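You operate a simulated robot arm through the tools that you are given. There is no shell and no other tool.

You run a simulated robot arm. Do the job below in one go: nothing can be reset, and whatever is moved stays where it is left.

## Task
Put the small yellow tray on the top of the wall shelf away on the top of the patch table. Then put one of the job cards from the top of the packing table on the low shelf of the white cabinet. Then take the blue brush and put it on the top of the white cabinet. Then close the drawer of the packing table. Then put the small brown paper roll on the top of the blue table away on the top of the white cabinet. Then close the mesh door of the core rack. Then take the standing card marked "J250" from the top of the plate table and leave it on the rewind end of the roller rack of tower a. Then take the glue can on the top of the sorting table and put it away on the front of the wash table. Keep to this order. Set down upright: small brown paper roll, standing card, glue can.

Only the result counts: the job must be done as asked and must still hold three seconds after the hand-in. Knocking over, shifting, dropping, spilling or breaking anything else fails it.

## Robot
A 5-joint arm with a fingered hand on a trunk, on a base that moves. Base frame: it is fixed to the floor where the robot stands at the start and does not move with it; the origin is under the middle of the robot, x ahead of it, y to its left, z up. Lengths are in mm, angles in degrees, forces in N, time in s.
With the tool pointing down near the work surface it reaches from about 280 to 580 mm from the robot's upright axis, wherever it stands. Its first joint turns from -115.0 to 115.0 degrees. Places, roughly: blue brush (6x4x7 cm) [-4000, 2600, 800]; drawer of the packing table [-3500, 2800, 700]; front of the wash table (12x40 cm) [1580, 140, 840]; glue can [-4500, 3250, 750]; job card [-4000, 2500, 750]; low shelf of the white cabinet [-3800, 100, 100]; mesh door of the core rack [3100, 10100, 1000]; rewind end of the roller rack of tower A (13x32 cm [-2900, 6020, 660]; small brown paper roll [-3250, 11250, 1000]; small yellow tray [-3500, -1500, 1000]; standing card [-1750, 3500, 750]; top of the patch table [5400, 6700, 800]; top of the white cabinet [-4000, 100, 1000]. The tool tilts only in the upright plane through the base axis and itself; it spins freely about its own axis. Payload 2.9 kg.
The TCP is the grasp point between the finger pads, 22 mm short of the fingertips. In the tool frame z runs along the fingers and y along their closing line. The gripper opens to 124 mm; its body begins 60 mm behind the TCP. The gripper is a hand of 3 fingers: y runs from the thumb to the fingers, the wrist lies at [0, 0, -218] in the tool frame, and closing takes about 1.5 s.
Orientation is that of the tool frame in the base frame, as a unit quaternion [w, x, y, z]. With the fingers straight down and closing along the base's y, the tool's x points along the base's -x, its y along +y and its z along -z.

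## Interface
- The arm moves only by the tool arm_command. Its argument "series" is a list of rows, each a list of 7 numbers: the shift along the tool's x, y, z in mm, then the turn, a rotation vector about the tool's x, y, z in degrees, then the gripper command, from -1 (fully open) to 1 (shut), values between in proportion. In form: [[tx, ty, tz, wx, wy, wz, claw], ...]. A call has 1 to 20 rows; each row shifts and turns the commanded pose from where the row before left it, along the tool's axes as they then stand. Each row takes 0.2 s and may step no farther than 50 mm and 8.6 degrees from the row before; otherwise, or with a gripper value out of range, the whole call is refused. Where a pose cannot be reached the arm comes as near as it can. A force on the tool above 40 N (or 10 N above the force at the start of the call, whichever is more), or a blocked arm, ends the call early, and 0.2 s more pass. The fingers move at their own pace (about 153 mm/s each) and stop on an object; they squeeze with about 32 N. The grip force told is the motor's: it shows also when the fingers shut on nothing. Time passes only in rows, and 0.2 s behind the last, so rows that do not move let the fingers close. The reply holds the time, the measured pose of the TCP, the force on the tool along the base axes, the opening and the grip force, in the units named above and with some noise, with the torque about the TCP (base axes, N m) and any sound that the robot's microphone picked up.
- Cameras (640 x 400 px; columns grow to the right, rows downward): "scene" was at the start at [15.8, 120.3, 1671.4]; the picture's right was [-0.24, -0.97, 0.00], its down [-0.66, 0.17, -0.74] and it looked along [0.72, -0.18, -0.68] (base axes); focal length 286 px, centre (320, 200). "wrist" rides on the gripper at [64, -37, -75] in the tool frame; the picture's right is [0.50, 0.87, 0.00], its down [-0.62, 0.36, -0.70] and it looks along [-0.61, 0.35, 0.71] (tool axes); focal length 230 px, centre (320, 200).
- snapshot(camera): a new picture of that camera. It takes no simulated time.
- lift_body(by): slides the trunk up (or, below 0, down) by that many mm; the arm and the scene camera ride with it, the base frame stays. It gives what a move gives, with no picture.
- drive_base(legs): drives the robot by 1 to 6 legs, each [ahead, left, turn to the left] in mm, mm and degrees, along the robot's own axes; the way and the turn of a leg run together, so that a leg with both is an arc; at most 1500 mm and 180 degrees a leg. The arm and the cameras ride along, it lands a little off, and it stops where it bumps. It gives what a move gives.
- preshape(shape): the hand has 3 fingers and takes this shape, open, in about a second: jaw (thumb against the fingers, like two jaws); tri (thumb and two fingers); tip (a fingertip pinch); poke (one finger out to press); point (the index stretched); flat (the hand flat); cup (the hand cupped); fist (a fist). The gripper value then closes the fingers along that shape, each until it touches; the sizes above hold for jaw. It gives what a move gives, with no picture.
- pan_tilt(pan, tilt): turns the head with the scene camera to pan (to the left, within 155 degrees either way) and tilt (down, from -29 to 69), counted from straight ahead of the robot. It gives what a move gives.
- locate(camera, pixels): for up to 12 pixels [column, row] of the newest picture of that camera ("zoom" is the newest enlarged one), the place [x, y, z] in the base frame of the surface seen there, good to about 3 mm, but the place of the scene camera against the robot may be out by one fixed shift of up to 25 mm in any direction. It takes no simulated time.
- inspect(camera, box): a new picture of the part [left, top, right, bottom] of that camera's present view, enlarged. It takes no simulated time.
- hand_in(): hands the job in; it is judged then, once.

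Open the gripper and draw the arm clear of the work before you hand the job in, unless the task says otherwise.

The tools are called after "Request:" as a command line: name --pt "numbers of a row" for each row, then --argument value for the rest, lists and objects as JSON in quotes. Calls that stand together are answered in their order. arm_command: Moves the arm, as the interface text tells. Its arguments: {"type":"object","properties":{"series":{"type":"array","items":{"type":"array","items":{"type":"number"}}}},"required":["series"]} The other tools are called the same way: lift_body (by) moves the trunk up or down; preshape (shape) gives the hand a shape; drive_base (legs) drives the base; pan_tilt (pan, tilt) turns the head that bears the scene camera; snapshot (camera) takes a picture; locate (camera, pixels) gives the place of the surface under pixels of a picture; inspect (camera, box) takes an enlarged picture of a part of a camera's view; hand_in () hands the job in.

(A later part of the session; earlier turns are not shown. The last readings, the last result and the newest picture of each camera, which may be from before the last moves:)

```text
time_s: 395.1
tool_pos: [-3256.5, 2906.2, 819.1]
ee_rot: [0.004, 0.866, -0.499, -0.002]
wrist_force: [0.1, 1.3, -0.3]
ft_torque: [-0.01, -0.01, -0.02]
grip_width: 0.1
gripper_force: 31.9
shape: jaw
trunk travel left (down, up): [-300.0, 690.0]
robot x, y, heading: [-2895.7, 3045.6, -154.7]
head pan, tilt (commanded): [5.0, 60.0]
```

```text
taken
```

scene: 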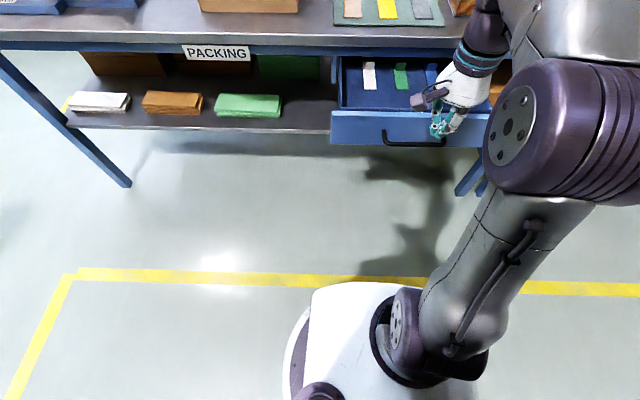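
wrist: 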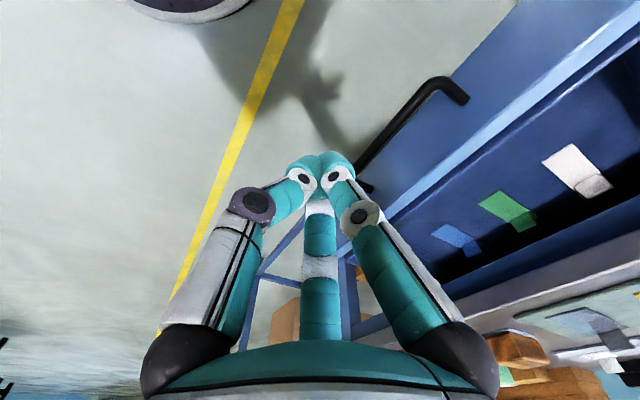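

The closed hand is just in front of the handle. I lower another 150 mm to handle height, z≈668.

Request:
lift_body --by -150

Request:
snapshot --camera "wrist"

Request:
snapshot --camera "scene"

```text
time_s: 396.8
tool_pos: [-3256.1, 2906.4, 669.5]
ee_rot: [0.003, 0.866, -0.499, -0.002]
wrist_force: [0.4, 0.3, 1.6]
ft_torque: [0.01, 0.04, -0.01]
grip_width: 0.0
gripper_force: 32.6
shape: jaw
trunk travel left (down, up): [-150.0, 840.0]
robot x, y, heading: [-2890.3, 3043.5, -154.8]
head pan, tilt (commanded): [5.0, 60.0]
```

```text
taken
```

wrist: 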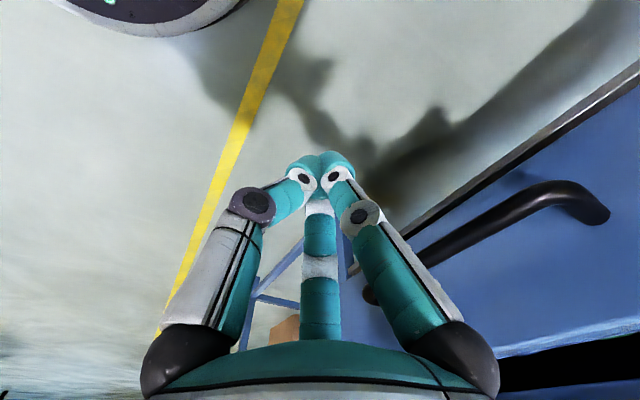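

```text
taken
```

scene: 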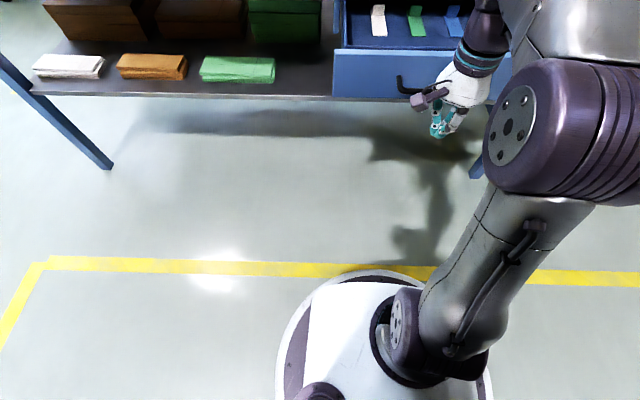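

The hand is level with the handle. I push along the closing direction in 20 mm steps.

Request:
arm_command --pt "0 20 0 0 0 0 1" --pt "0 20 0 0 0 0 1" --pt "0 20 0 0 0 0 1" --pt "0 20 0 0 0 0 1" --pt "0 20 0 0 0 0 1" --pt "0 20 0 0 0 0 1"

Request:
snapshot --camera "wrist"

```text
time_s: 398.2
tool_pos: [-3359.1, 2844.9, 669.2]
ee_rot: [0.002, 0.867, -0.499, -0.002]
wrist_force: [0.9, -0.5, 0.8]
ft_torque: [-0.03, 0.01, -0.03]
grip_width: 0.0
gripper_force: 31.9
shape: jaw
trunk travel left (down, up): [-150.0, 840.0]
robot x, y, heading: [-2893.7, 3045.7, -154.7]
head pan, tilt (commanded): [5.0, 60.0]
```

```text
taken
```

wrist: 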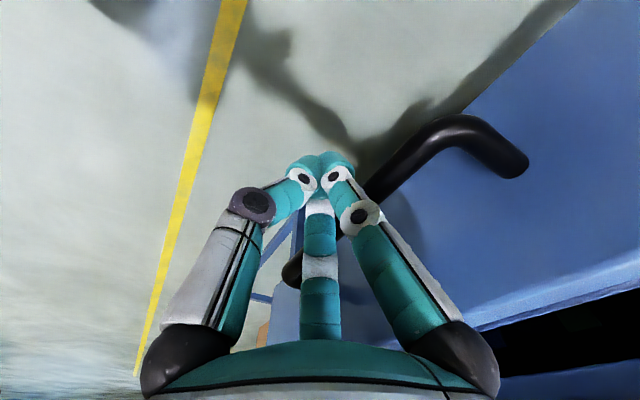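

The drawer slides with almost no force. I push 60 mm more with the arm.

Request:
arm_command --pt "0 20 0 0 0 0 1" --pt "0 20 0 0 0 0 1" --pt "0 20 0 0 0 0 1" --pt "0 0 0 0 0 0 1"

Request:
snapshot --camera "scene"

```text
time_s: 399.2
tool_pos: [-3368.0, 2837.9, 654.9]
ee_rot: [0.002, 0.866, -0.499, -0.002]
wrist_force: [-0.3, 0.2, 0.0]
ft_torque: [-0.02, -0.03, -0.02]
grip_width: 0.0
gripper_force: 32.5
shape: jaw
out of reach, approached as far as the arm can: row 1, 2, 3
trunk travel left (down, up): [-150.0, 840.0]
robot x, y, heading: [-2896.2, 3041.3, -154.8]
head pan, tilt (commanded): [5.0, 60.0]
```

```text
taken
```

scene: 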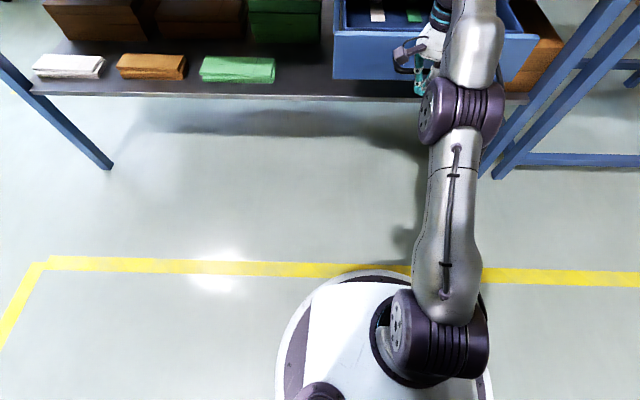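

The arm is at its limit here, so I push the rest by driving the base forward in small legs.

Request:
drive_base --legs '[[80, 0, 0]]'

Request:
snapshot --camera "wrist"

Request:
locate --camera "wrist" --pixels '[[560, 100], [480, 140], [400, 180], [600, 200], [560, 270], [620, 330], [500, 250]]'

```text
time_s: 400.3
tool_pos: [-3437.9, 2804.6, 654.2]
ee_rot: [0.002, 0.867, -0.498, -0.002]
wrist_force: [-0.3, 1.0, -0.2]
ft_torque: [-0.05, 0.02, 0.0]
grip_width: 0.3
gripper_force: 32.4
shape: jaw
trunk travel left (down, up): [-150.0, 840.0]
robot x, y, heading: [-2967.4, 3009.9, -154.6]
head pan, tilt (commanded): [5.0, 60.0]
```

```text
taken
```

wrist: 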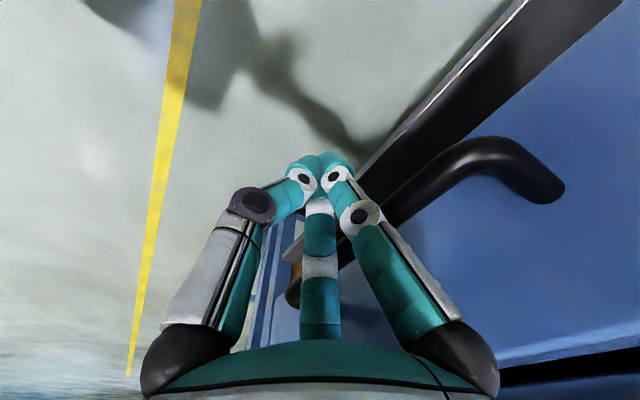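

```text
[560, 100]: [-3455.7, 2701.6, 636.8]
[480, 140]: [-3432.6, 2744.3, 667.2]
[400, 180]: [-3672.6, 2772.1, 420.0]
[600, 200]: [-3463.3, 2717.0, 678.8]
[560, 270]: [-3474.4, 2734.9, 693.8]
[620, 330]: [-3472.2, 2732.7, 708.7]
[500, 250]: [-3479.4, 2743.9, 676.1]
```

The drawer front is now at about 75 mm short of the table's edge. I drive 60 mm more.

Request:
drive_base --legs '[[60, 0, 0]]'

Request:
snapshot --camera "wrist"

Request:
snapshot --camera "scene"

Request:
locate --camera "wrist" --pixels '[[560, 100], [480, 140], [600, 200], [560, 270], [500, 250]]'

```text
time_s: 401.3
tool_pos: [-3493.0, 2776.3, 653.9]
ee_rot: [0.003, 0.867, -0.498, -0.003]
wrist_force: [-0.2, 0.5, -0.2]
ft_torque: [-0.01, -0.04, -0.01]
grip_width: 0.0
gripper_force: 32.6
shape: jaw
trunk travel left (down, up): [-150.0, 840.0]
robot x, y, heading: [-3021.3, 2987.0, -154.6]
head pan, tilt (commanded): [5.0, 60.0]
```

```text
taken
```

wrist: 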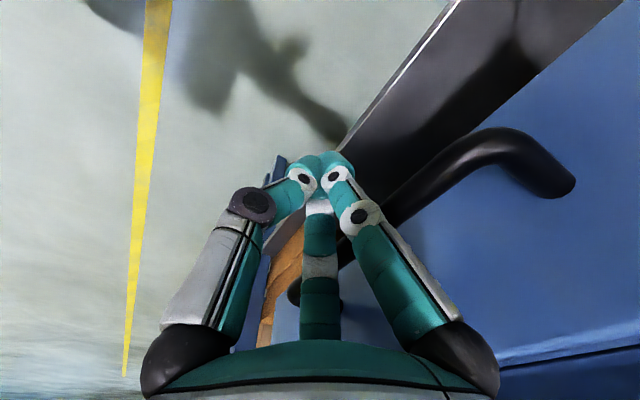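

```text
taken
```

scene: 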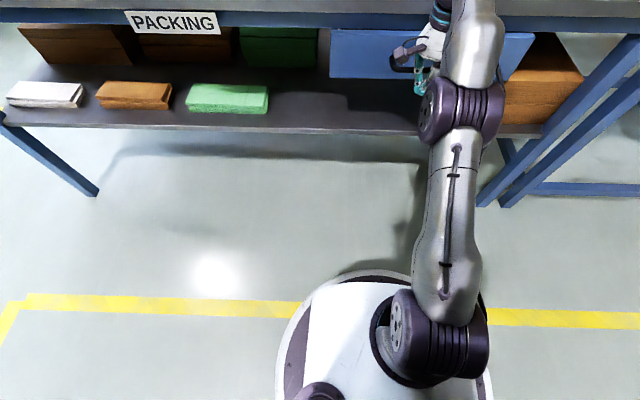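

```text
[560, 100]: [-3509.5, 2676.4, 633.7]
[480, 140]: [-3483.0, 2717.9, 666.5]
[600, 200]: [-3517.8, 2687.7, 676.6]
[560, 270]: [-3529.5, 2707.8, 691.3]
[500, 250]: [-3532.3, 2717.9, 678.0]
```

The drawer front is nearly flush. I compare the plane of the "PACKING" sign/apron with the drawer front plane in the scene.

Request:
locate --camera "scene" --pixels '[[175, 20], [175, 8], [100, 15], [280, 15], [350, 35], [350, 60], [380, 70], [510, 45], [300, 5], [345, 25], [325, 70], [525, 38]]'

Request:
inspect --camera "scene" --box '[280, 0, 560, 120]'

```text
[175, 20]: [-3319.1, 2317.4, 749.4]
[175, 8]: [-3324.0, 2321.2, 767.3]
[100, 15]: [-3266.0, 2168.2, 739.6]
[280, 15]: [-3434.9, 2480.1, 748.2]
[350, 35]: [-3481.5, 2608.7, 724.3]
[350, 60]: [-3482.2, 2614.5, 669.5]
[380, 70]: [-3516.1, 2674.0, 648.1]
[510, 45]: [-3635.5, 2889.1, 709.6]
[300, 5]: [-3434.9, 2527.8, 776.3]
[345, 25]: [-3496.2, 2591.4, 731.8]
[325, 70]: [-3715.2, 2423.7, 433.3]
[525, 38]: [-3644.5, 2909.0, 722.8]
```

```text
2.29 times, centred on (420, 60) of scene
```

zoom: 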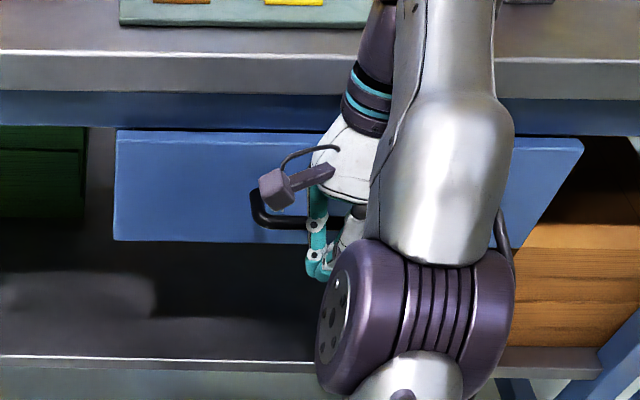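

The apron is about 15-20 mm behind the drawer face. I push another 15 mm and watch the force.

Request:
drive_base --legs '[[15, 0, 0]]'

Request:
snapshot --camera "wrist"

Request:
locate --camera "wrist" --pixels '[[560, 100], [480, 140], [600, 200], [560, 270], [500, 250], [600, 330], [620, 370]]'

```text
time_s: 402.0
tool_pos: [-3505.7, 2771.3, 655.0]
ee_rot: [0.003, 0.867, -0.498, -0.003]
wrist_force: [3.2, 1.3, -0.3]
ft_torque: [-0.04, 0.08, -0.08]
grip_width: 0.0
gripper_force: 31.1
shape: jaw
trunk travel left (down, up): [-150.0, 840.0]
robot x, y, heading: [-3034.8, 2977.4, -154.3]
head pan, tilt (commanded): [5.0, 60.0]
```

```text
taken
```

wrist: 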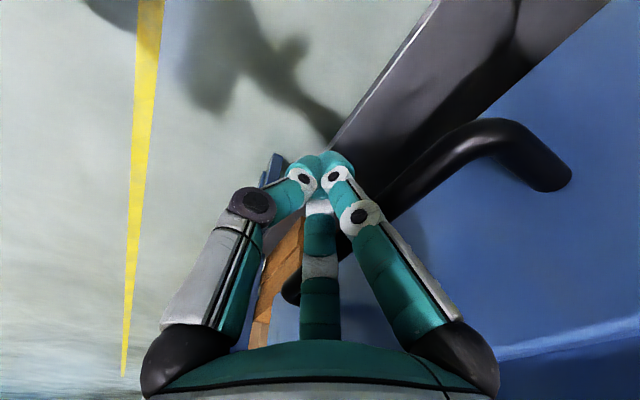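

```text
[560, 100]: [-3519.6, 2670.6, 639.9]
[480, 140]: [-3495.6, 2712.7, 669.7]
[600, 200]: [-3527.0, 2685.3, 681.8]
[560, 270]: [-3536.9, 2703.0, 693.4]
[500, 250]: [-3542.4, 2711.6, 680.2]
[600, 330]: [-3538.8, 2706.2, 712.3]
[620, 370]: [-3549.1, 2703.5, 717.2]
```

A small resisting force of 3.4 N appears now. I push another 10 mm to see whether it is at the stop.

Request:
drive_base --legs '[[10, 0, 0]]'

Request:
locate --camera "wrist" --pixels '[[560, 100], [480, 140], [600, 200], [560, 270]]'

Request:
snapshot --camera "wrist"

Request:
locate --camera "wrist" --pixels '[[560, 100], [480, 140], [600, 200], [560, 270], [500, 250], [600, 330]]'

```text
time_s: 402.8
tool_pos: [-3506.5, 2772.3, 655.6]
ee_rot: [-0.004, 0.866, -0.5, 0.003]
wrist_force: [11.1, 5.3, 6.7]
ft_torque: [0.0, 0.22, -0.08]
grip_width: 0.0
gripper_force: 31.5
shape: jaw
trunk travel left (down, up): [-150.0, 840.0]
robot x, y, heading: [-3040.5, 2975.9, -154.9]
head pan, tilt (commanded): [5.0, 60.0]
stopped in leg 1: the force on the tool passed its limit at 54 N (the readings are from after the stop); the commanded pose is now the measured one
```

```text
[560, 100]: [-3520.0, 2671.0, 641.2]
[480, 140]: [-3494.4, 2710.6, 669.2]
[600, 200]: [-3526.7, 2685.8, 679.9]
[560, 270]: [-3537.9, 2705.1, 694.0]
```

```text
taken
```

wrist: 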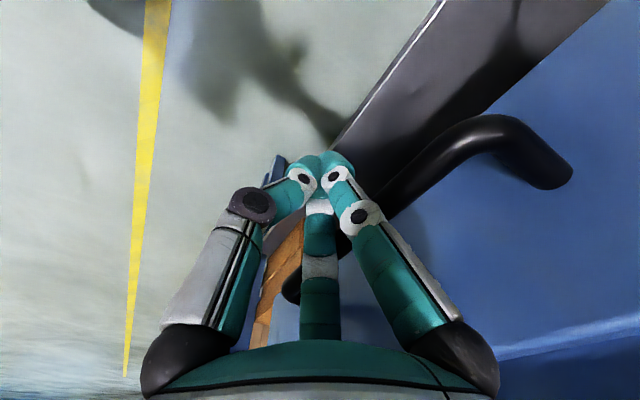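

```text
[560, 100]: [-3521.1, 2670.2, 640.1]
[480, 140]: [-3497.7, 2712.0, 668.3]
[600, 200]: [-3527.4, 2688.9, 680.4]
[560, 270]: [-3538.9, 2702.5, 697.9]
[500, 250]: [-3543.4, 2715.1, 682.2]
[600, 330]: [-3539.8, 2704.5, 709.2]
```

The force passed 50 N without further movement, so the drawer is at its closed stop. I back away and look at it.

Request:
drive_base --legs '[[-220, 0, 0]]'

Request:
snapshot --camera "scene"

Request:
lift_body --by 400

Request:
pan_tilt --pan 20 --tilt 55

Request:
snapshot --camera "scene"

```text
time_s: 404.5
tool_pos: [-3308.8, 2866.1, 654.7]
ee_rot: [-0.004, 0.865, -0.501, 0.003]
wrist_force: [-1.3, 0.4, -0.1]
ft_torque: [0.01, 0.03, -0.01]
grip_width: 0.0
gripper_force: 31.9
shape: jaw
trunk travel left (down, up): [-150.0, 840.0]
robot x, y, heading: [-2836.0, 3071.1, -154.7]
head pan, tilt (commanded): [5.0, 60.0]
```

```text
taken
```

scene: 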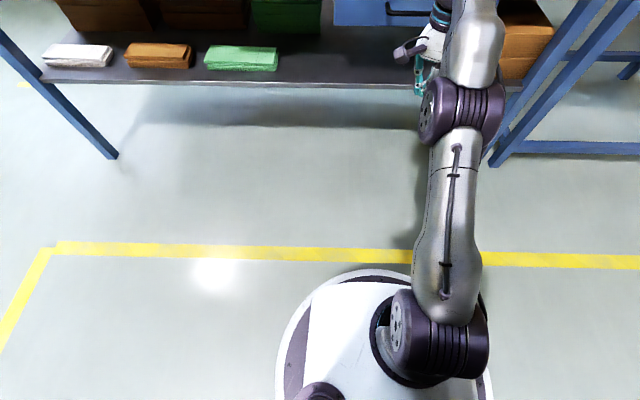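

```text
time_s: 408.4
tool_pos: [-3308.5, 2867.5, 1054.6]
ee_rot: [-0.004, 0.865, -0.502, 0.004]
wrist_force: [0.1, -0.6, 0.9]
ft_torque: [-0.02, -0.02, 0.02]
grip_width: 0.0
gripper_force: 32.5
shape: jaw
trunk travel left (down, up): [-550.0, 440.0]
robot x, y, heading: [-2836.7, 3067.8, -155.2]
head pan, tilt (commanded): [5.0, 60.0]
```

```text
time_s: 409.1
tool_pos: [-3309.1, 2866.9, 1053.9]
ee_rot: [-0.005, 0.865, -0.501, 0.004]
wrist_force: [-0.5, -0.1, 0.6]
ft_torque: [-0.01, -0.01, 0.03]
grip_width: 0.1
gripper_force: 31.8
shape: jaw
trunk travel left (down, up): [-550.0, 440.0]
robot x, y, heading: [-2839.2, 3066.2, -154.7]
head pan, tilt (commanded): [20.0, 55.0]
```

```text
taken
```

scene: 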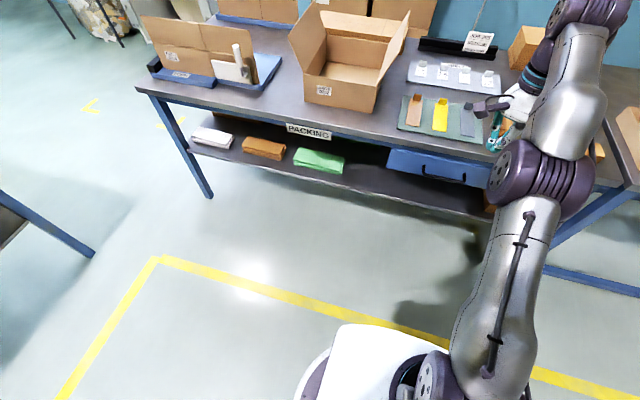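

The drawer is flush under the apron now. I look up the corridor toward the rear before driving to the blue table.

Request:
lift_body --by 150

Request:
pan_tilt --pan -95 --tilt 15

Request:
snapshot --camera "scene"

Request:
locate --camera "scene" --pixels '[[300, 300], [300, 220], [300, 190], [350, 220], [400, 240], [250, 200], [400, 200], [450, 260], [300, 170], [350, 185], [200, 220], [260, 175]]'

```text
time_s: 410.9
tool_pos: [-3309.4, 2867.2, 1204.3]
ee_rot: [-0.004, 0.865, -0.502, 0.003]
wrist_force: [-0.3, 0.6, -0.1]
ft_torque: [0.02, -0.02, 0.0]
grip_width: 0.0
gripper_force: 31.3
shape: jaw
trunk travel left (down, up): [-700.0, 290.0]
robot x, y, heading: [-2838.3, 3069.0, -154.8]
head pan, tilt (commanded): [20.0, 55.0]
```

```text
time_s: 412.8
tool_pos: [-3308.7, 2867.5, 1204.5]
ee_rot: [-0.005, 0.865, -0.502, 0.003]
wrist_force: [0.4, 0.4, -0.1]
ft_torque: [-0.02, -0.03, 0.02]
grip_width: 0.0
gripper_force: 32.2
shape: jaw
trunk travel left (down, up): [-700.0, 290.0]
robot x, y, heading: [-2837.6, 3066.0, -155.0]
head pan, tilt (commanded): [-95.0, 15.0]
```

```text
taken
```

scene: 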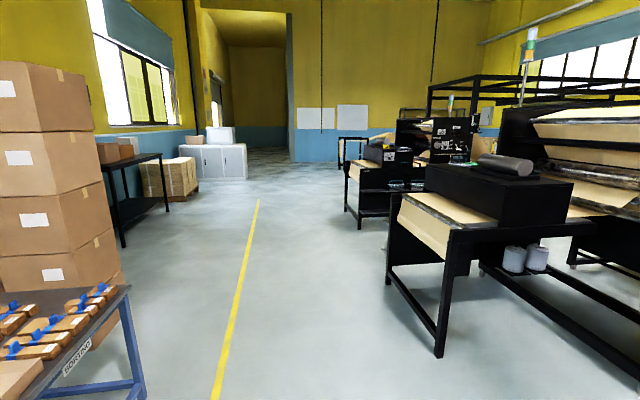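

```text
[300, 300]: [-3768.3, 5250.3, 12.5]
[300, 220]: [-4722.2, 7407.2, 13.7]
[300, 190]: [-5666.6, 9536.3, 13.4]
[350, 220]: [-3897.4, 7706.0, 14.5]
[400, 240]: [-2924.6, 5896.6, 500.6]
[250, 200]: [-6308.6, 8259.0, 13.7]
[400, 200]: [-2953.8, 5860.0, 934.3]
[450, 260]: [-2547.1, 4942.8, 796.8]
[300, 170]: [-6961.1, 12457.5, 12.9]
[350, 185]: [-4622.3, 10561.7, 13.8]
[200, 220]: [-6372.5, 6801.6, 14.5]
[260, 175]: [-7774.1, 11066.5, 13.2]
```

The corridor to the rear is free left of the black towers. I locate the towers' nearest legs.

Request:
locate --camera "scene" --pixels '[[438, 352], [390, 282], [360, 228], [347, 210], [340, 168], [150, 395], [120, 245], [375, 235]]'

Request:
drive_base --legs '[[-150, -1307, 0], [54, -1399, 0]]'

Request:
snapshot --camera "scene"

```text
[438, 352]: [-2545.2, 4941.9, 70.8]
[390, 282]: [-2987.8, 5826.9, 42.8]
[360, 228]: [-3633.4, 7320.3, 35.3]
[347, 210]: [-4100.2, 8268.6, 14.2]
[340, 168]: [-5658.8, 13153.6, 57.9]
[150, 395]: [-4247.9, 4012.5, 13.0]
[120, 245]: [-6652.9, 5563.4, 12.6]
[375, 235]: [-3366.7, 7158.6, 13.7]
```

```text
time_s: 426.1
tool_pos: [-4418.4, 5329.6, 1204.6]
ee_rot: [-0.005, 0.873, -0.488, 0.003]
wrist_force: [0.4, 0.3, 0.0]
ft_torque: [0.01, -0.01, 0.02]
grip_width: 0.0
gripper_force: 31.5
shape: jaw
trunk travel left (down, up): [-700.0, 290.0]
robot x, y, heading: [-3957.3, 5547.0, -153.4]
head pan, tilt (commanded): [-95.0, 15.0]
```

```text
taken
```

scene: 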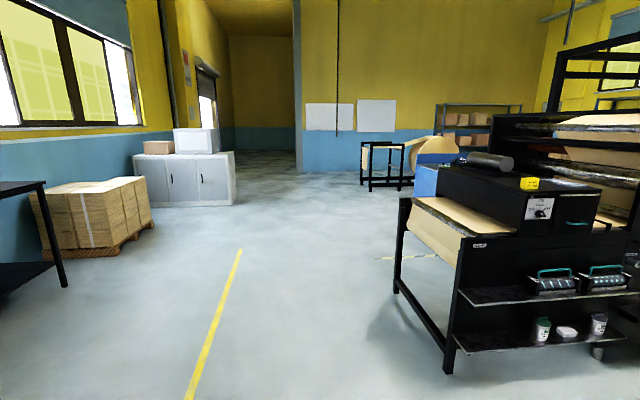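

The corridor continues clear. I drive two more legs toward the rear.

Request:
drive_base --legs '[[22, -1400, 0], [22, -1400, 0]]'

Request:
pan_tilt --pan -130 --tilt 20

Request:
snapshot --camera "scene"

```text
time_s: 439.6
tool_pos: [-5702.8, 7807.6, 1204.9]
ee_rot: [-0.004, 0.875, -0.484, 0.003]
wrist_force: [0.4, 0.2, -0.1]
ft_torque: [0.02, 0.02, -0.02]
grip_width: 0.0
gripper_force: 32.0
shape: jaw
trunk travel left (down, up): [-700.0, 290.0]
robot x, y, heading: [-5243.5, 8030.7, -152.4]
head pan, tilt (commanded): [-95.0, 15.0]
```

```text
time_s: 440.6
tool_pos: [-5703.2, 7808.0, 1205.0]
ee_rot: [-0.004, 0.875, -0.484, 0.003]
wrist_force: [0.6, 0.1, 0.2]
ft_torque: [-0.01, -0.03, 0.03]
grip_width: 0.0
gripper_force: 32.0
shape: jaw
trunk travel left (down, up): [-700.0, 290.0]
robot x, y, heading: [-5242.0, 8026.9, -152.4]
head pan, tilt (commanded): [-130.0, 20.0]
```

```text
taken
```

scene: 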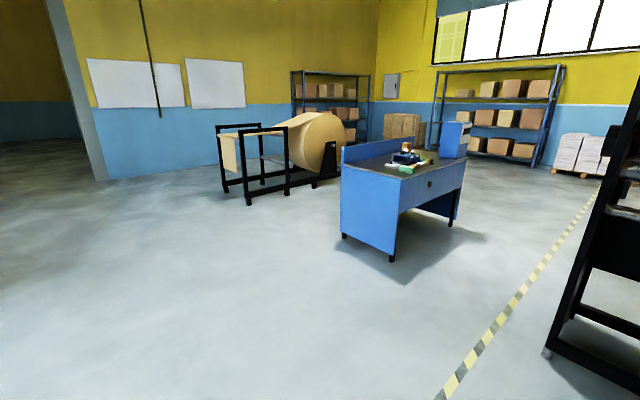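

The blue table is at (400,190). I zoom in to see the roll and locate it.

Request:
inspect --camera "scene" --box '[330, 110, 490, 210]'

Request:
locate --camera "zoom" --pixels '[[305, 150], [305, 175], [340, 195], [380, 210], [60, 205], [290, 270], [530, 205], [300, 200], [400, 195], [450, 80], [320, 170], [260, 225]]'

Request:
locate --camera "scene" --pixels '[[392, 260], [343, 235], [455, 220], [250, 205], [320, 180], [440, 390], [600, 190], [548, 350]]'

```text
4.00 times, centred on (410, 160) of scene
```

zoom: 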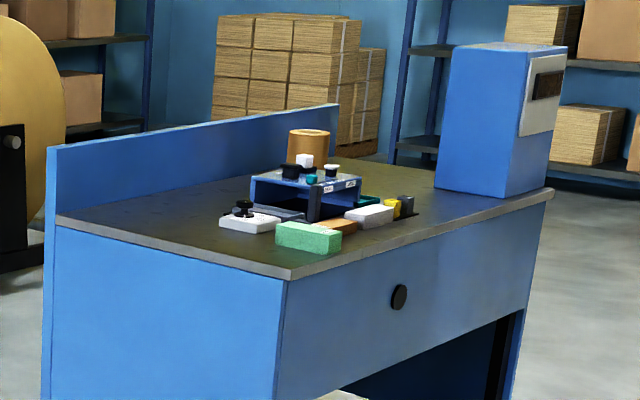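

```text
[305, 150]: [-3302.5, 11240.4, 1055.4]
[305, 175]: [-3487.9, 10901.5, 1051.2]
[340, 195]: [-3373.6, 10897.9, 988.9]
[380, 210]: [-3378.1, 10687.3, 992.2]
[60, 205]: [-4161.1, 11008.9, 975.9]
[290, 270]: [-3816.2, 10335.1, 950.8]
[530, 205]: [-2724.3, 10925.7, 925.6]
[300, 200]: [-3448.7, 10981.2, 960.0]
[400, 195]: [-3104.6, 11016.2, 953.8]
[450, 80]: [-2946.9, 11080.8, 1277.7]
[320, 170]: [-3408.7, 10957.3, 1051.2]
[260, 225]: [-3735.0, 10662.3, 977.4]
```

```text
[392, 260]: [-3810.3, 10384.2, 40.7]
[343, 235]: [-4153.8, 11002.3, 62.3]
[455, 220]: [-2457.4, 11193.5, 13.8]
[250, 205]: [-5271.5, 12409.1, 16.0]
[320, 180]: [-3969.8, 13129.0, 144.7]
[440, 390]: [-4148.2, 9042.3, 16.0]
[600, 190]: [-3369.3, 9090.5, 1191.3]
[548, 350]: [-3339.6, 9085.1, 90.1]
```

The roll stands deep on the blue table near its back board, so I'll reach it from behind. I turn to face that side and drive around the table's left end.

Request:
drive_base --legs '[[0, 0, 90], [-729, 621, 0], [-729, 621, 0], [-1200, 500, 0]]'

Request:
pan_tilt --pan 70 --tilt 25

Request:
snapshot --camera "scene"

```text
time_s: 460.1
tool_pos: [-4817.2, 10722.3, 1204.6]
ee_rot: [-0.005, 0.951, 0.309, -0.001]
wrist_force: [-0.4, 0.3, -0.3]
ft_torque: [0.0, 0.0, 0.02]
grip_width: 0.0
gripper_force: 31.6
shape: jaw
trunk travel left (down, up): [-700.0, 290.0]
robot x, y, heading: [-5067.8, 11162.4, -58.9]
head pan, tilt (commanded): [-130.0, 20.0]
```

```text
time_s: 463.0
tool_pos: [-4816.8, 10720.7, 1203.7]
ee_rot: [-0.005, 0.951, 0.309, -0.001]
wrist_force: [0.6, -0.1, 0.4]
ft_torque: [0.01, 0.0, 0.0]
grip_width: 0.0
gripper_force: 32.3
shape: jaw
trunk travel left (down, up): [-700.0, 290.0]
robot x, y, heading: [-5071.3, 11164.5, -58.6]
head pan, tilt (commanded): [70.0, 25.0]
```

```text
taken
```

scene: 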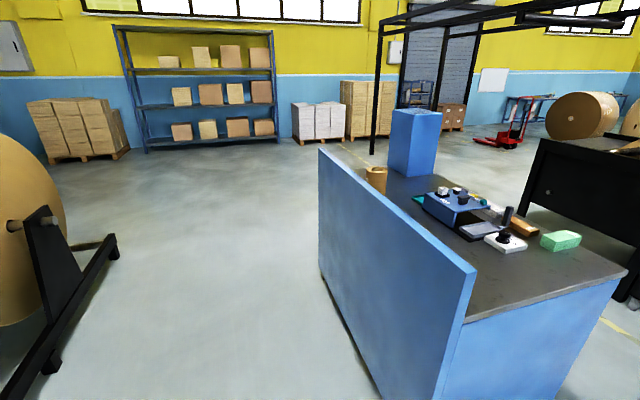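

The roll is at (376,178), close behind the backboard; a roll stand is on the left. I locate the board, roll and stand.

Request:
locate --camera "scene" --pixels '[[322, 152], [470, 270], [322, 275], [376, 170], [376, 190], [110, 250], [55, 365], [115, 240], [70, 200], [400, 395], [270, 250], [340, 200]]'

Request:
inspect --camera "scene" --box '[320, 130, 480, 230]'

```text
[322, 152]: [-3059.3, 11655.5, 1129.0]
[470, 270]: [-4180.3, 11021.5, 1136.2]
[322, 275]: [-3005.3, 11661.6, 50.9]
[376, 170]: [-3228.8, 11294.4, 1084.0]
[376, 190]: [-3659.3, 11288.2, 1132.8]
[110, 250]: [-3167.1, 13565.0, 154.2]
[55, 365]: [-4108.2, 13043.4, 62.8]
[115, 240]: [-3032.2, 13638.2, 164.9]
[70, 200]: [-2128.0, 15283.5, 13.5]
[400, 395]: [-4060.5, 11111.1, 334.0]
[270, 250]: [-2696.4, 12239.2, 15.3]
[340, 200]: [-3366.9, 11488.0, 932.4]
```

```text
4.00 times, centred on (400, 180) of scene
```

zoom: 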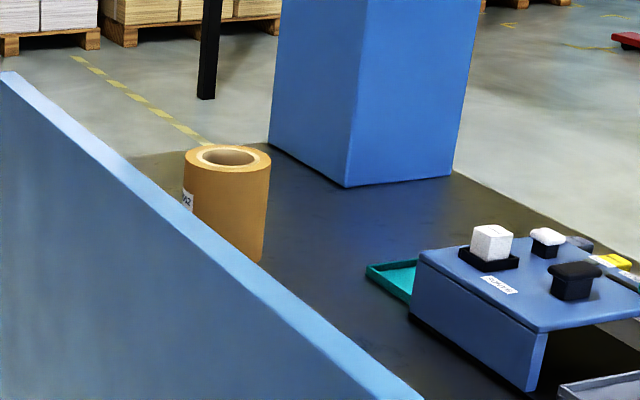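

The roll (with a core hole) stands ~220 mm in front of the board, whose top is at z≈1118; roll top ≈1070. I align and drive along the lane behind the table.

Request:
drive_base --legs '[[0, 0, -3.8], [0, 833, 0], [0, 833, 0]]'

Request:
pan_tilt --pan 10 --tilt 45

Request:
snapshot --camera "scene"

```text
time_s: 471.8
tool_pos: [-3406.2, 11462.7, 1204.2]
ee_rot: [-0.005, 0.962, 0.272, -0.001]
wrist_force: [-1.2, -0.4, 0.6]
ft_torque: [0.02, 0.0, -0.04]
grip_width: 0.0
gripper_force: 32.1
shape: jaw
trunk travel left (down, up): [-700.0, 290.0]
robot x, y, heading: [-3622.6, 11923.0, -63.2]
head pan, tilt (commanded): [70.0, 25.0]
```

```text
time_s: 473.1
tool_pos: [-3405.8, 11463.3, 1203.9]
ee_rot: [-0.005, 0.962, 0.273, 0.0]
wrist_force: [0.7, -1.1, 0.4]
ft_torque: [-0.03, 0.0, 0.02]
grip_width: 0.1
gripper_force: 32.2
shape: jaw
trunk travel left (down, up): [-700.0, 290.0]
robot x, y, heading: [-3621.6, 11924.5, -62.9]
head pan, tilt (commanded): [10.0, 45.0]
```

```text
taken
```

scene: 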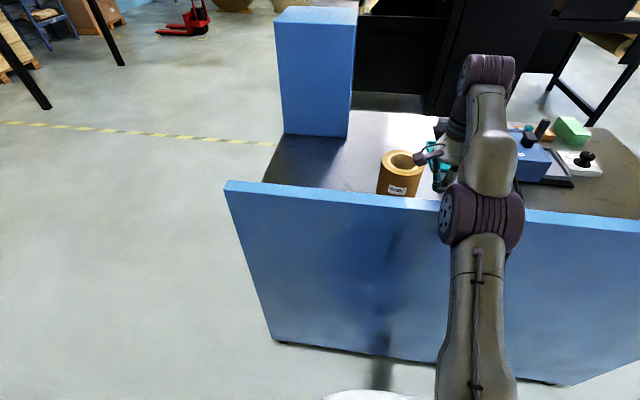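

The roll is visible at (400,172). I locate its top rim and the board from scene and wrist views.

Request:
inspect --camera "scene" --box '[350, 130, 470, 210]'

Request:
locate --camera "zoom" --pixels '[[145, 130], [365, 140], [260, 90], [250, 190], [215, 110], [320, 150], [265, 150], [255, 300], [145, 250], [100, 330], [100, 200]]'

Request:
snapshot --camera "wrist"

```text
5.00 times, centred on (410, 170) of scene
```

zoom: 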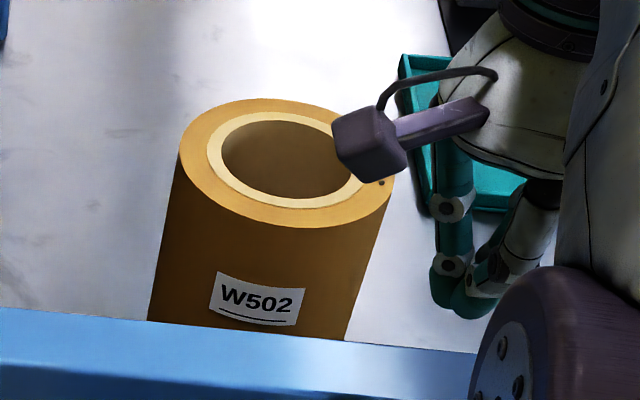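

```text
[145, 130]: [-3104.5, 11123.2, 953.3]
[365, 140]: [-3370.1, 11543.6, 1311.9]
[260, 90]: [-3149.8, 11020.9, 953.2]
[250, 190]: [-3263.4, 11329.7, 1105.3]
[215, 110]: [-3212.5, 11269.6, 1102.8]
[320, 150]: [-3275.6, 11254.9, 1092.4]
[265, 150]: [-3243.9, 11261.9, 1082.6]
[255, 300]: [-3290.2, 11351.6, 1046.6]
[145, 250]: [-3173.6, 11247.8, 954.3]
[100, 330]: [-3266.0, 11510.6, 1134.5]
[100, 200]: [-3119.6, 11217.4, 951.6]
```

```text
taken
```

wrist: 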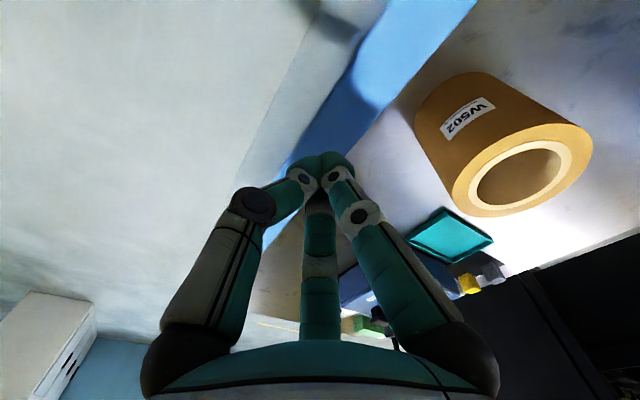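

The roll reads "W502"; I locate its top ring in the wrist view for diameter and centre.

Request:
locate --camera "wrist" --pixels '[[458, 195], [590, 142], [500, 214], [560, 128], [480, 165], [550, 190], [525, 125], [510, 140], [570, 155], [480, 195], [500, 155], [560, 185]]'

Request:
inspect --camera "wrist" --box '[400, 60, 620, 230]'

Request:
locate --camera "zoom" --pixels '[[160, 340], [480, 180], [330, 375], [490, 215], [300, 240], [225, 350], [455, 225], [340, 260], [225, 300], [400, 330], [250, 120], [60, 60]]'

```text
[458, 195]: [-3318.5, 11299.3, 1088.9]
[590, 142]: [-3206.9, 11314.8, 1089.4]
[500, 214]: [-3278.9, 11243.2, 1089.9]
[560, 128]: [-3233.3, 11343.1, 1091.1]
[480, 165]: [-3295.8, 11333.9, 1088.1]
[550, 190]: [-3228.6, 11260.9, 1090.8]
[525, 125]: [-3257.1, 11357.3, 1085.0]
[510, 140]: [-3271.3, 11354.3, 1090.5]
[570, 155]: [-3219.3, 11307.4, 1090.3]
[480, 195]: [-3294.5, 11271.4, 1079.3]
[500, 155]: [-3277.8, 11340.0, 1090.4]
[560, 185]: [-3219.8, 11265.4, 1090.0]
```

```text
2.35 times, centred on (510, 145) of wrist
```

zoom: 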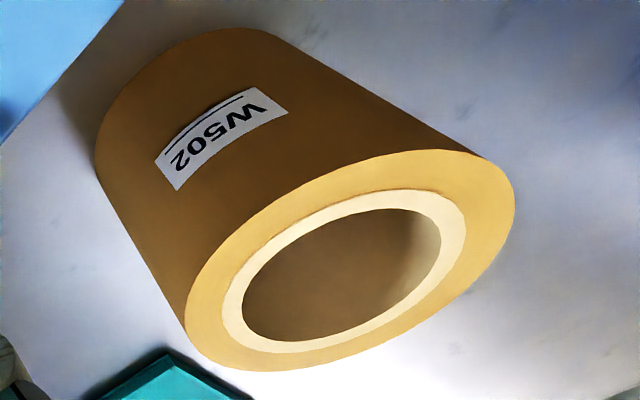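

```text
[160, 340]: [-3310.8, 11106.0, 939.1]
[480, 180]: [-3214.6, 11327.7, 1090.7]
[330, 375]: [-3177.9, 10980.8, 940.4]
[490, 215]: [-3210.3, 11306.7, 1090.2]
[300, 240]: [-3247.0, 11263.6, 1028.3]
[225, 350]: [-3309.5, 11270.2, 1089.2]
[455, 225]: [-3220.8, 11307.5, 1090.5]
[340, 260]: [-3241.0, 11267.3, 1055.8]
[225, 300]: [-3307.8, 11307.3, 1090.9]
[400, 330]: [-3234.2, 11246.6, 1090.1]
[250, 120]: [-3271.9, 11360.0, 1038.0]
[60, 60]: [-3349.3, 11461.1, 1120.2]
```

The roll is 116 mm across, 150 mm tall, centred at about [-3263, 11300], z 939–1090. I try the three-point "tri" preshape and measure the fingertips' spread.

Request:
preshape --shape "tri"

Request:
snapshot --camera "wrist"

```text
time_s: 474.0
tool_pos: [-3406.9, 11461.9, 1204.5]
ee_rot: [-0.006, 0.962, 0.273, -0.001]
wrist_force: [0.4, -0.6, 0.1]
ft_torque: [-0.05, 0.02, 0.0]
grip_width: 123.8
gripper_force: 0.1
shape: tri
trunk travel left (down, up): [-700.0, 290.0]
robot x, y, heading: [-3622.5, 11924.8, -63.2]
head pan, tilt (commanded): [10.0, 45.0]
```

```text
taken
```

wrist: 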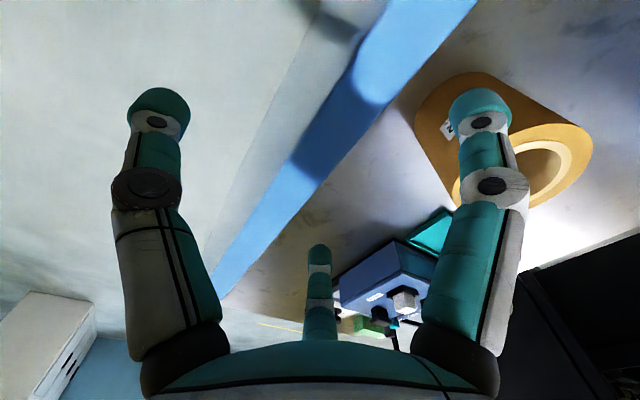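

I locate the three fingertips' positions in this open shape.

Request:
locate --camera "wrist" --pixels '[[158, 95], [185, 110], [130, 110], [480, 95], [452, 110], [508, 110], [320, 250], [310, 262], [330, 262], [160, 190], [490, 190], [320, 300]]'

```text
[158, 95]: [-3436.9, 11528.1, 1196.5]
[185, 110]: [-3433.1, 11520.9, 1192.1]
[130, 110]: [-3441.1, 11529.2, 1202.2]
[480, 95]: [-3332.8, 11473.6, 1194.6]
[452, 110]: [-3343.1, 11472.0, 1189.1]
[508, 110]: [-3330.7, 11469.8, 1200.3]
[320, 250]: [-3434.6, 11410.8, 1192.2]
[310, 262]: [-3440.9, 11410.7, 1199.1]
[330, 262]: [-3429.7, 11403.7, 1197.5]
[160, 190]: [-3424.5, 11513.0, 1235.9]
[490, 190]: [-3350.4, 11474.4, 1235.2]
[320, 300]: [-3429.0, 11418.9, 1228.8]
```

In "tri" the three fingertips sit at 120° on a ~124 mm circle, ideal for the 116 mm roll. I drive 185 mm closer to the board.

Request:
drive_base --legs '[[185, 0, 0]]'

Request:
snapshot --camera "wrist"

Request:
snapshot --camera "scene"

```text
time_s: 475.5
tool_pos: [-3322.4, 11295.5, 1203.5]
ee_rot: [-0.005, 0.963, 0.27, -0.001]
wrist_force: [0.1, 0.7, 0.1]
ft_torque: [0.0, 0.03, -0.02]
grip_width: 124.0
gripper_force: 0.1
shape: tri
trunk travel left (down, up): [-700.0, 290.0]
robot x, y, heading: [-3536.1, 11763.0, -63.2]
head pan, tilt (commanded): [10.0, 45.0]
```

```text
taken
```

wrist: 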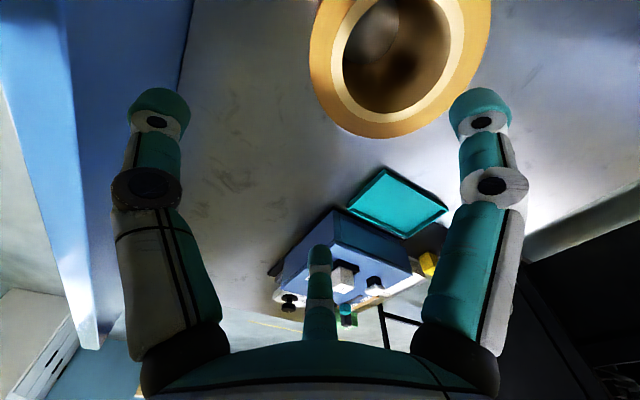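

```text
taken
```

scene: 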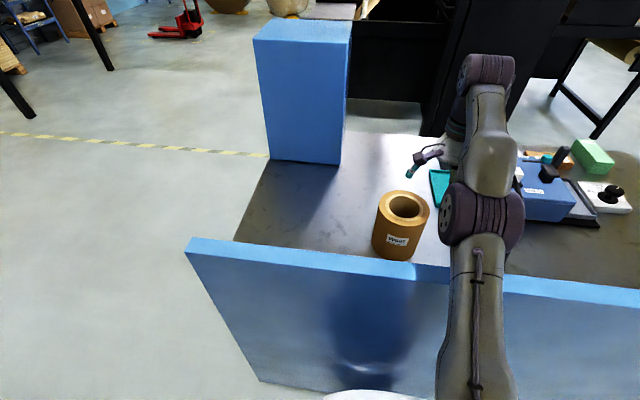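

I centre the hand over the roll at [-3263, 11300], lowering to z≈1140 (tips ~28 mm above the roll).

Request:
arm_command --pt "26.6 13.5 31 0 0 0 -1" --pt "26.6 13.5 31 0 0 0 -1" --pt "0 0 0 0 0 0 -1"

Request:
snapshot --camera "wrist"

```text
time_s: 476.3
tool_pos: [-3267.5, 11300.9, 1142.4]
ee_rot: [-0.004, 0.963, 0.27, -0.001]
wrist_force: [0.7, 0.0, -0.1]
ft_torque: [-0.02, 0.01, 0.0]
grip_width: 123.9
gripper_force: 0.0
shape: tri
trunk travel left (down, up): [-700.0, 290.0]
robot x, y, heading: [-3537.9, 11762.0, -63.3]
head pan, tilt (commanded): [10.0, 45.0]
```

```text
taken
```

wrist: 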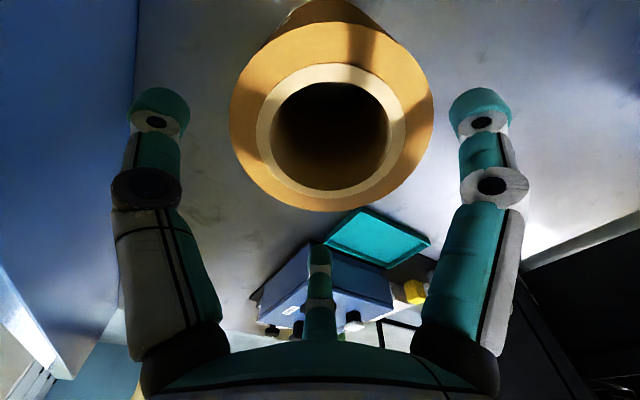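

Now I locate rim points of the roll all around and the fingertips for accurate centring.

Request:
locate --camera "wrist" --pixels '[[232, 110], [432, 110], [250, 165], [300, 203], [360, 205], [410, 170], [330, 25], [265, 50], [400, 45], [275, 190], [385, 195], [240, 80]]'

Request:
locate --camera "wrist" --pixels '[[158, 95], [185, 110], [480, 95], [452, 110], [320, 250], [310, 262], [330, 262], [320, 270]]'

```text
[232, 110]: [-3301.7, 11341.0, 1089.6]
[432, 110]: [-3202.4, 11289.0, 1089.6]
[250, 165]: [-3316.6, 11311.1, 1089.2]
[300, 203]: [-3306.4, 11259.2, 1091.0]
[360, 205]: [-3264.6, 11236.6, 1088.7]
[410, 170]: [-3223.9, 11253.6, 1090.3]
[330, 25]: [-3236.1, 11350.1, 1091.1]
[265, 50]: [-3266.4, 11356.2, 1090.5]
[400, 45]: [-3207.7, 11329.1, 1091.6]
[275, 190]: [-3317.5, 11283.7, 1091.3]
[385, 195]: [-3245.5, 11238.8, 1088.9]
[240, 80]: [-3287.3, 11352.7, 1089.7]
```

```text
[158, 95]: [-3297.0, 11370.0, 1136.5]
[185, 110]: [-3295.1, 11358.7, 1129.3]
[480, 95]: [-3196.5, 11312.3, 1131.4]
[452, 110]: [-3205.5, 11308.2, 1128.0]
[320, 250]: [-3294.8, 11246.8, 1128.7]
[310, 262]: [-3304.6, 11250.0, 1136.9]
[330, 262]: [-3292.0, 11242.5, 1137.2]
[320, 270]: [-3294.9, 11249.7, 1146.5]
```

The roll's centre is about [-3260.5, 11297.5] and the fingertip circle centre coincides with the TCP (radius ~62 vs roll ~59). I shift by (7,-3.4) mm and recheck.

Request:
arm_command --pt "4.2 6.5 0 0 0 0 -1" --pt "0 0 12 0 0 0 -1" --pt "0 0 0 0 0 0 -1"

Request:
snapshot --camera "wrist"

Request:
locate --camera "wrist" --pixels '[[185, 110], [452, 110], [320, 250], [240, 130], [428, 110], [320, 218], [270, 190], [390, 190], [330, 30], [260, 60], [400, 55]]'

Request:
inspect --camera "wrist" --box '[120, 10, 520, 280]'

```text
time_s: 477.1
tool_pos: [-3258.1, 11298.5, 1130.5]
ee_rot: [-0.005, 0.963, 0.271, -0.002]
wrist_force: [-0.8, 0.2, -0.2]
ft_torque: [0.02, -0.01, 0.01]
grip_width: 124.0
gripper_force: 0.1
shape: tri
trunk travel left (down, up): [-700.0, 290.0]
robot x, y, heading: [-3535.6, 11755.8, -63.5]
head pan, tilt (commanded): [10.0, 45.0]
```

```text
taken
```

wrist: 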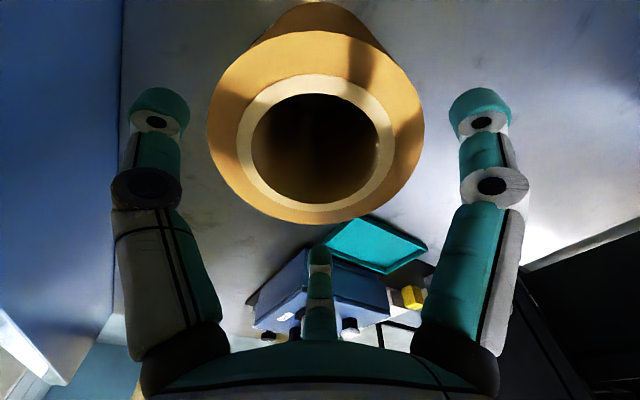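

```text
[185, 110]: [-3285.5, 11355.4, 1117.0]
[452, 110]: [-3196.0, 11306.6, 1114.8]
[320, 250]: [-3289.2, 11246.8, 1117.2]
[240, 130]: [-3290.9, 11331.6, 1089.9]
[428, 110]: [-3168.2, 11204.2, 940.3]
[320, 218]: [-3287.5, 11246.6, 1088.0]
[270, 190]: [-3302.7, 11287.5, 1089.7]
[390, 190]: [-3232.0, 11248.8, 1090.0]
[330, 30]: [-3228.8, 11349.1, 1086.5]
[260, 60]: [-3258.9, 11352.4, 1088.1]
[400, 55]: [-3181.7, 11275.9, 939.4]
```

```text
1.48 times, centred on (320, 145) of wrist
```

zoom: 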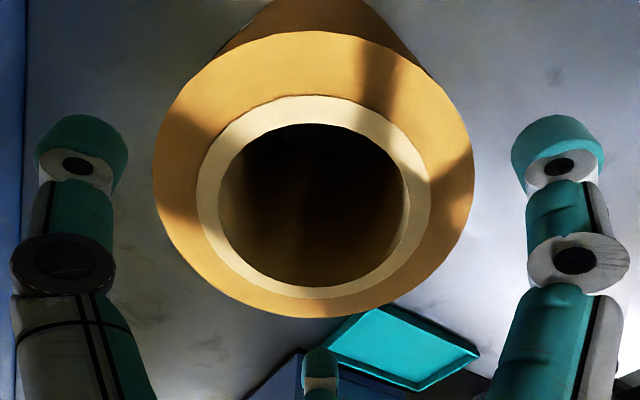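

I sample more rim points just inside the visible edge to refine the centre.

Request:
locate --camera "wrist" --pixels '[[211, 135], [421, 125], [228, 180], [408, 170], [314, 220], [262, 210], [365, 212], [218, 100], [415, 95], [388, 65], [245, 65], [310, 35]]'

```text
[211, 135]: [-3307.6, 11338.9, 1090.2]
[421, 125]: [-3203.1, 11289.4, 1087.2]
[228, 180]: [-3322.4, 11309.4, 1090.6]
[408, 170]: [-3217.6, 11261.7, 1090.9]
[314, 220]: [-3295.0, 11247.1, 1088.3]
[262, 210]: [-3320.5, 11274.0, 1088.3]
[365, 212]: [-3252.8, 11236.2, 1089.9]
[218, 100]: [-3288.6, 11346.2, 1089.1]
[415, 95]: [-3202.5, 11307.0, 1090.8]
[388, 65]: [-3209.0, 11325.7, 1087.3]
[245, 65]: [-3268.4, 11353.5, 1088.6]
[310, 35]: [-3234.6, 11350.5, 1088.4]
```

The finger circle centre is ≈[-3257.7, 11300] and the roll ≈[-3262.5, 11296.5]. I correct by about 6 mm and descend to just above the rim.

Request:
arm_command --pt "-6 0.6 0 0 0 0 -1" --pt "0 0 10 0 0 0 -1" --pt "0 0 0 0 0 0 -1"

Request:
snapshot --camera "wrist"

Request:
locate --camera "wrist" --pixels '[[185, 110], [452, 110], [320, 250], [175, 125], [460, 125], [320, 258]]'

Request:
inspect --camera "wrist" --box '[120, 10, 520, 280]'

```text
time_s: 477.9
tool_pos: [-3262.9, 11295.3, 1120.2]
ee_rot: [-0.005, 0.963, 0.27, -0.002]
wrist_force: [-0.6, 0.0, -0.3]
ft_torque: [0.01, -0.02, 0.03]
grip_width: 123.7
gripper_force: 0.0
shape: tri
trunk travel left (down, up): [-700.0, 290.0]
robot x, y, heading: [-3539.2, 11760.3, -63.3]
head pan, tilt (commanded): [10.0, 45.0]
```

```text
taken
```

wrist: 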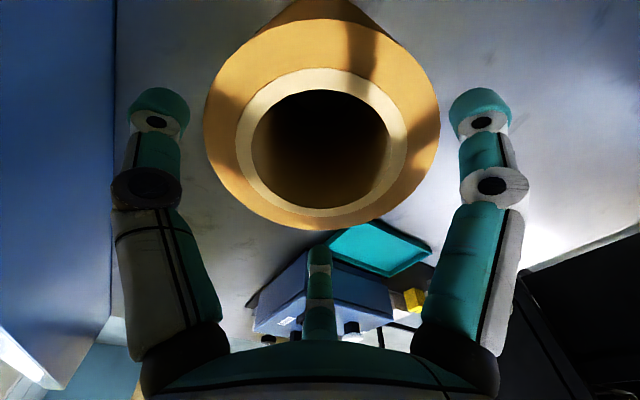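

```text
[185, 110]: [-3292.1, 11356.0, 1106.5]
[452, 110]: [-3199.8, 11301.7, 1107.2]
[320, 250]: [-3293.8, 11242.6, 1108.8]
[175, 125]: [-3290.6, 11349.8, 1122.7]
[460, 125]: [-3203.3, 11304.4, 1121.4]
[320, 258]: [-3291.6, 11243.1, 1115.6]
```

```text
1.48 times, centred on (320, 145) of wrist
```

zoom: 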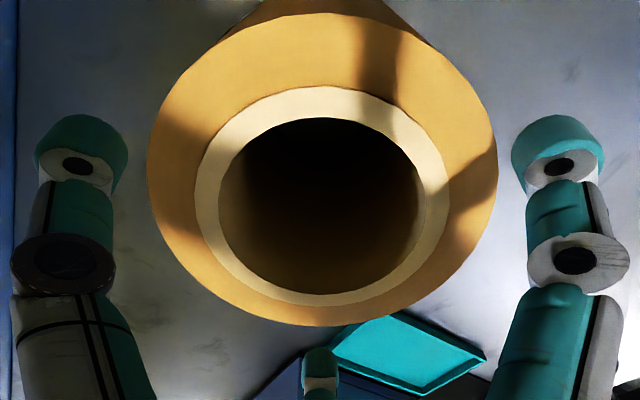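

The view is nearly symmetric; projecting suggests the roll is ~2 mm off along tool +x. I correct that and descend in small steps, watching the force.

Request:
arm_command --pt "2 0 0 0 0 0 -1" --pt "0 0 5 0 0 0 -1" --pt "0 0 5 0 0 0 -1" --pt "0 0 5 0 0 0 -1" --pt "0 0 5 0 0 0 -1" --pt "0 0 0 0 0 0 -1"

Request:
snapshot --camera "wrist"

```text
time_s: 479.3
tool_pos: [-3260.9, 11294.7, 1100.3]
ee_rot: [-0.004, 0.963, 0.271, -0.001]
wrist_force: [-0.5, -0.9, 0.6]
ft_torque: [-0.06, -0.01, 0.02]
grip_width: 124.1
gripper_force: 0.0
shape: tri
trunk travel left (down, up): [-700.0, 290.0]
robot x, y, heading: [-3539.5, 11757.7, -63.2]
head pan, tilt (commanded): [10.0, 45.0]
```

```text
taken
```

wrist: 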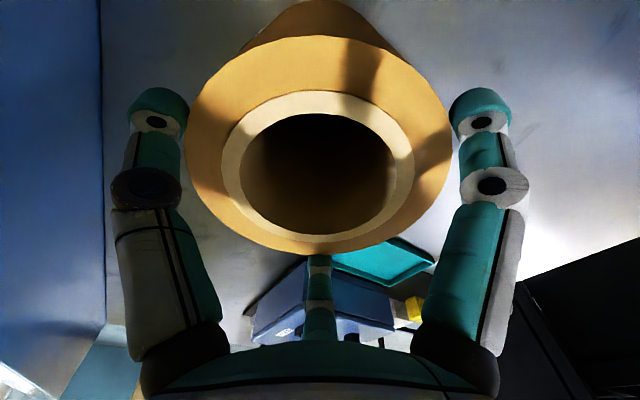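

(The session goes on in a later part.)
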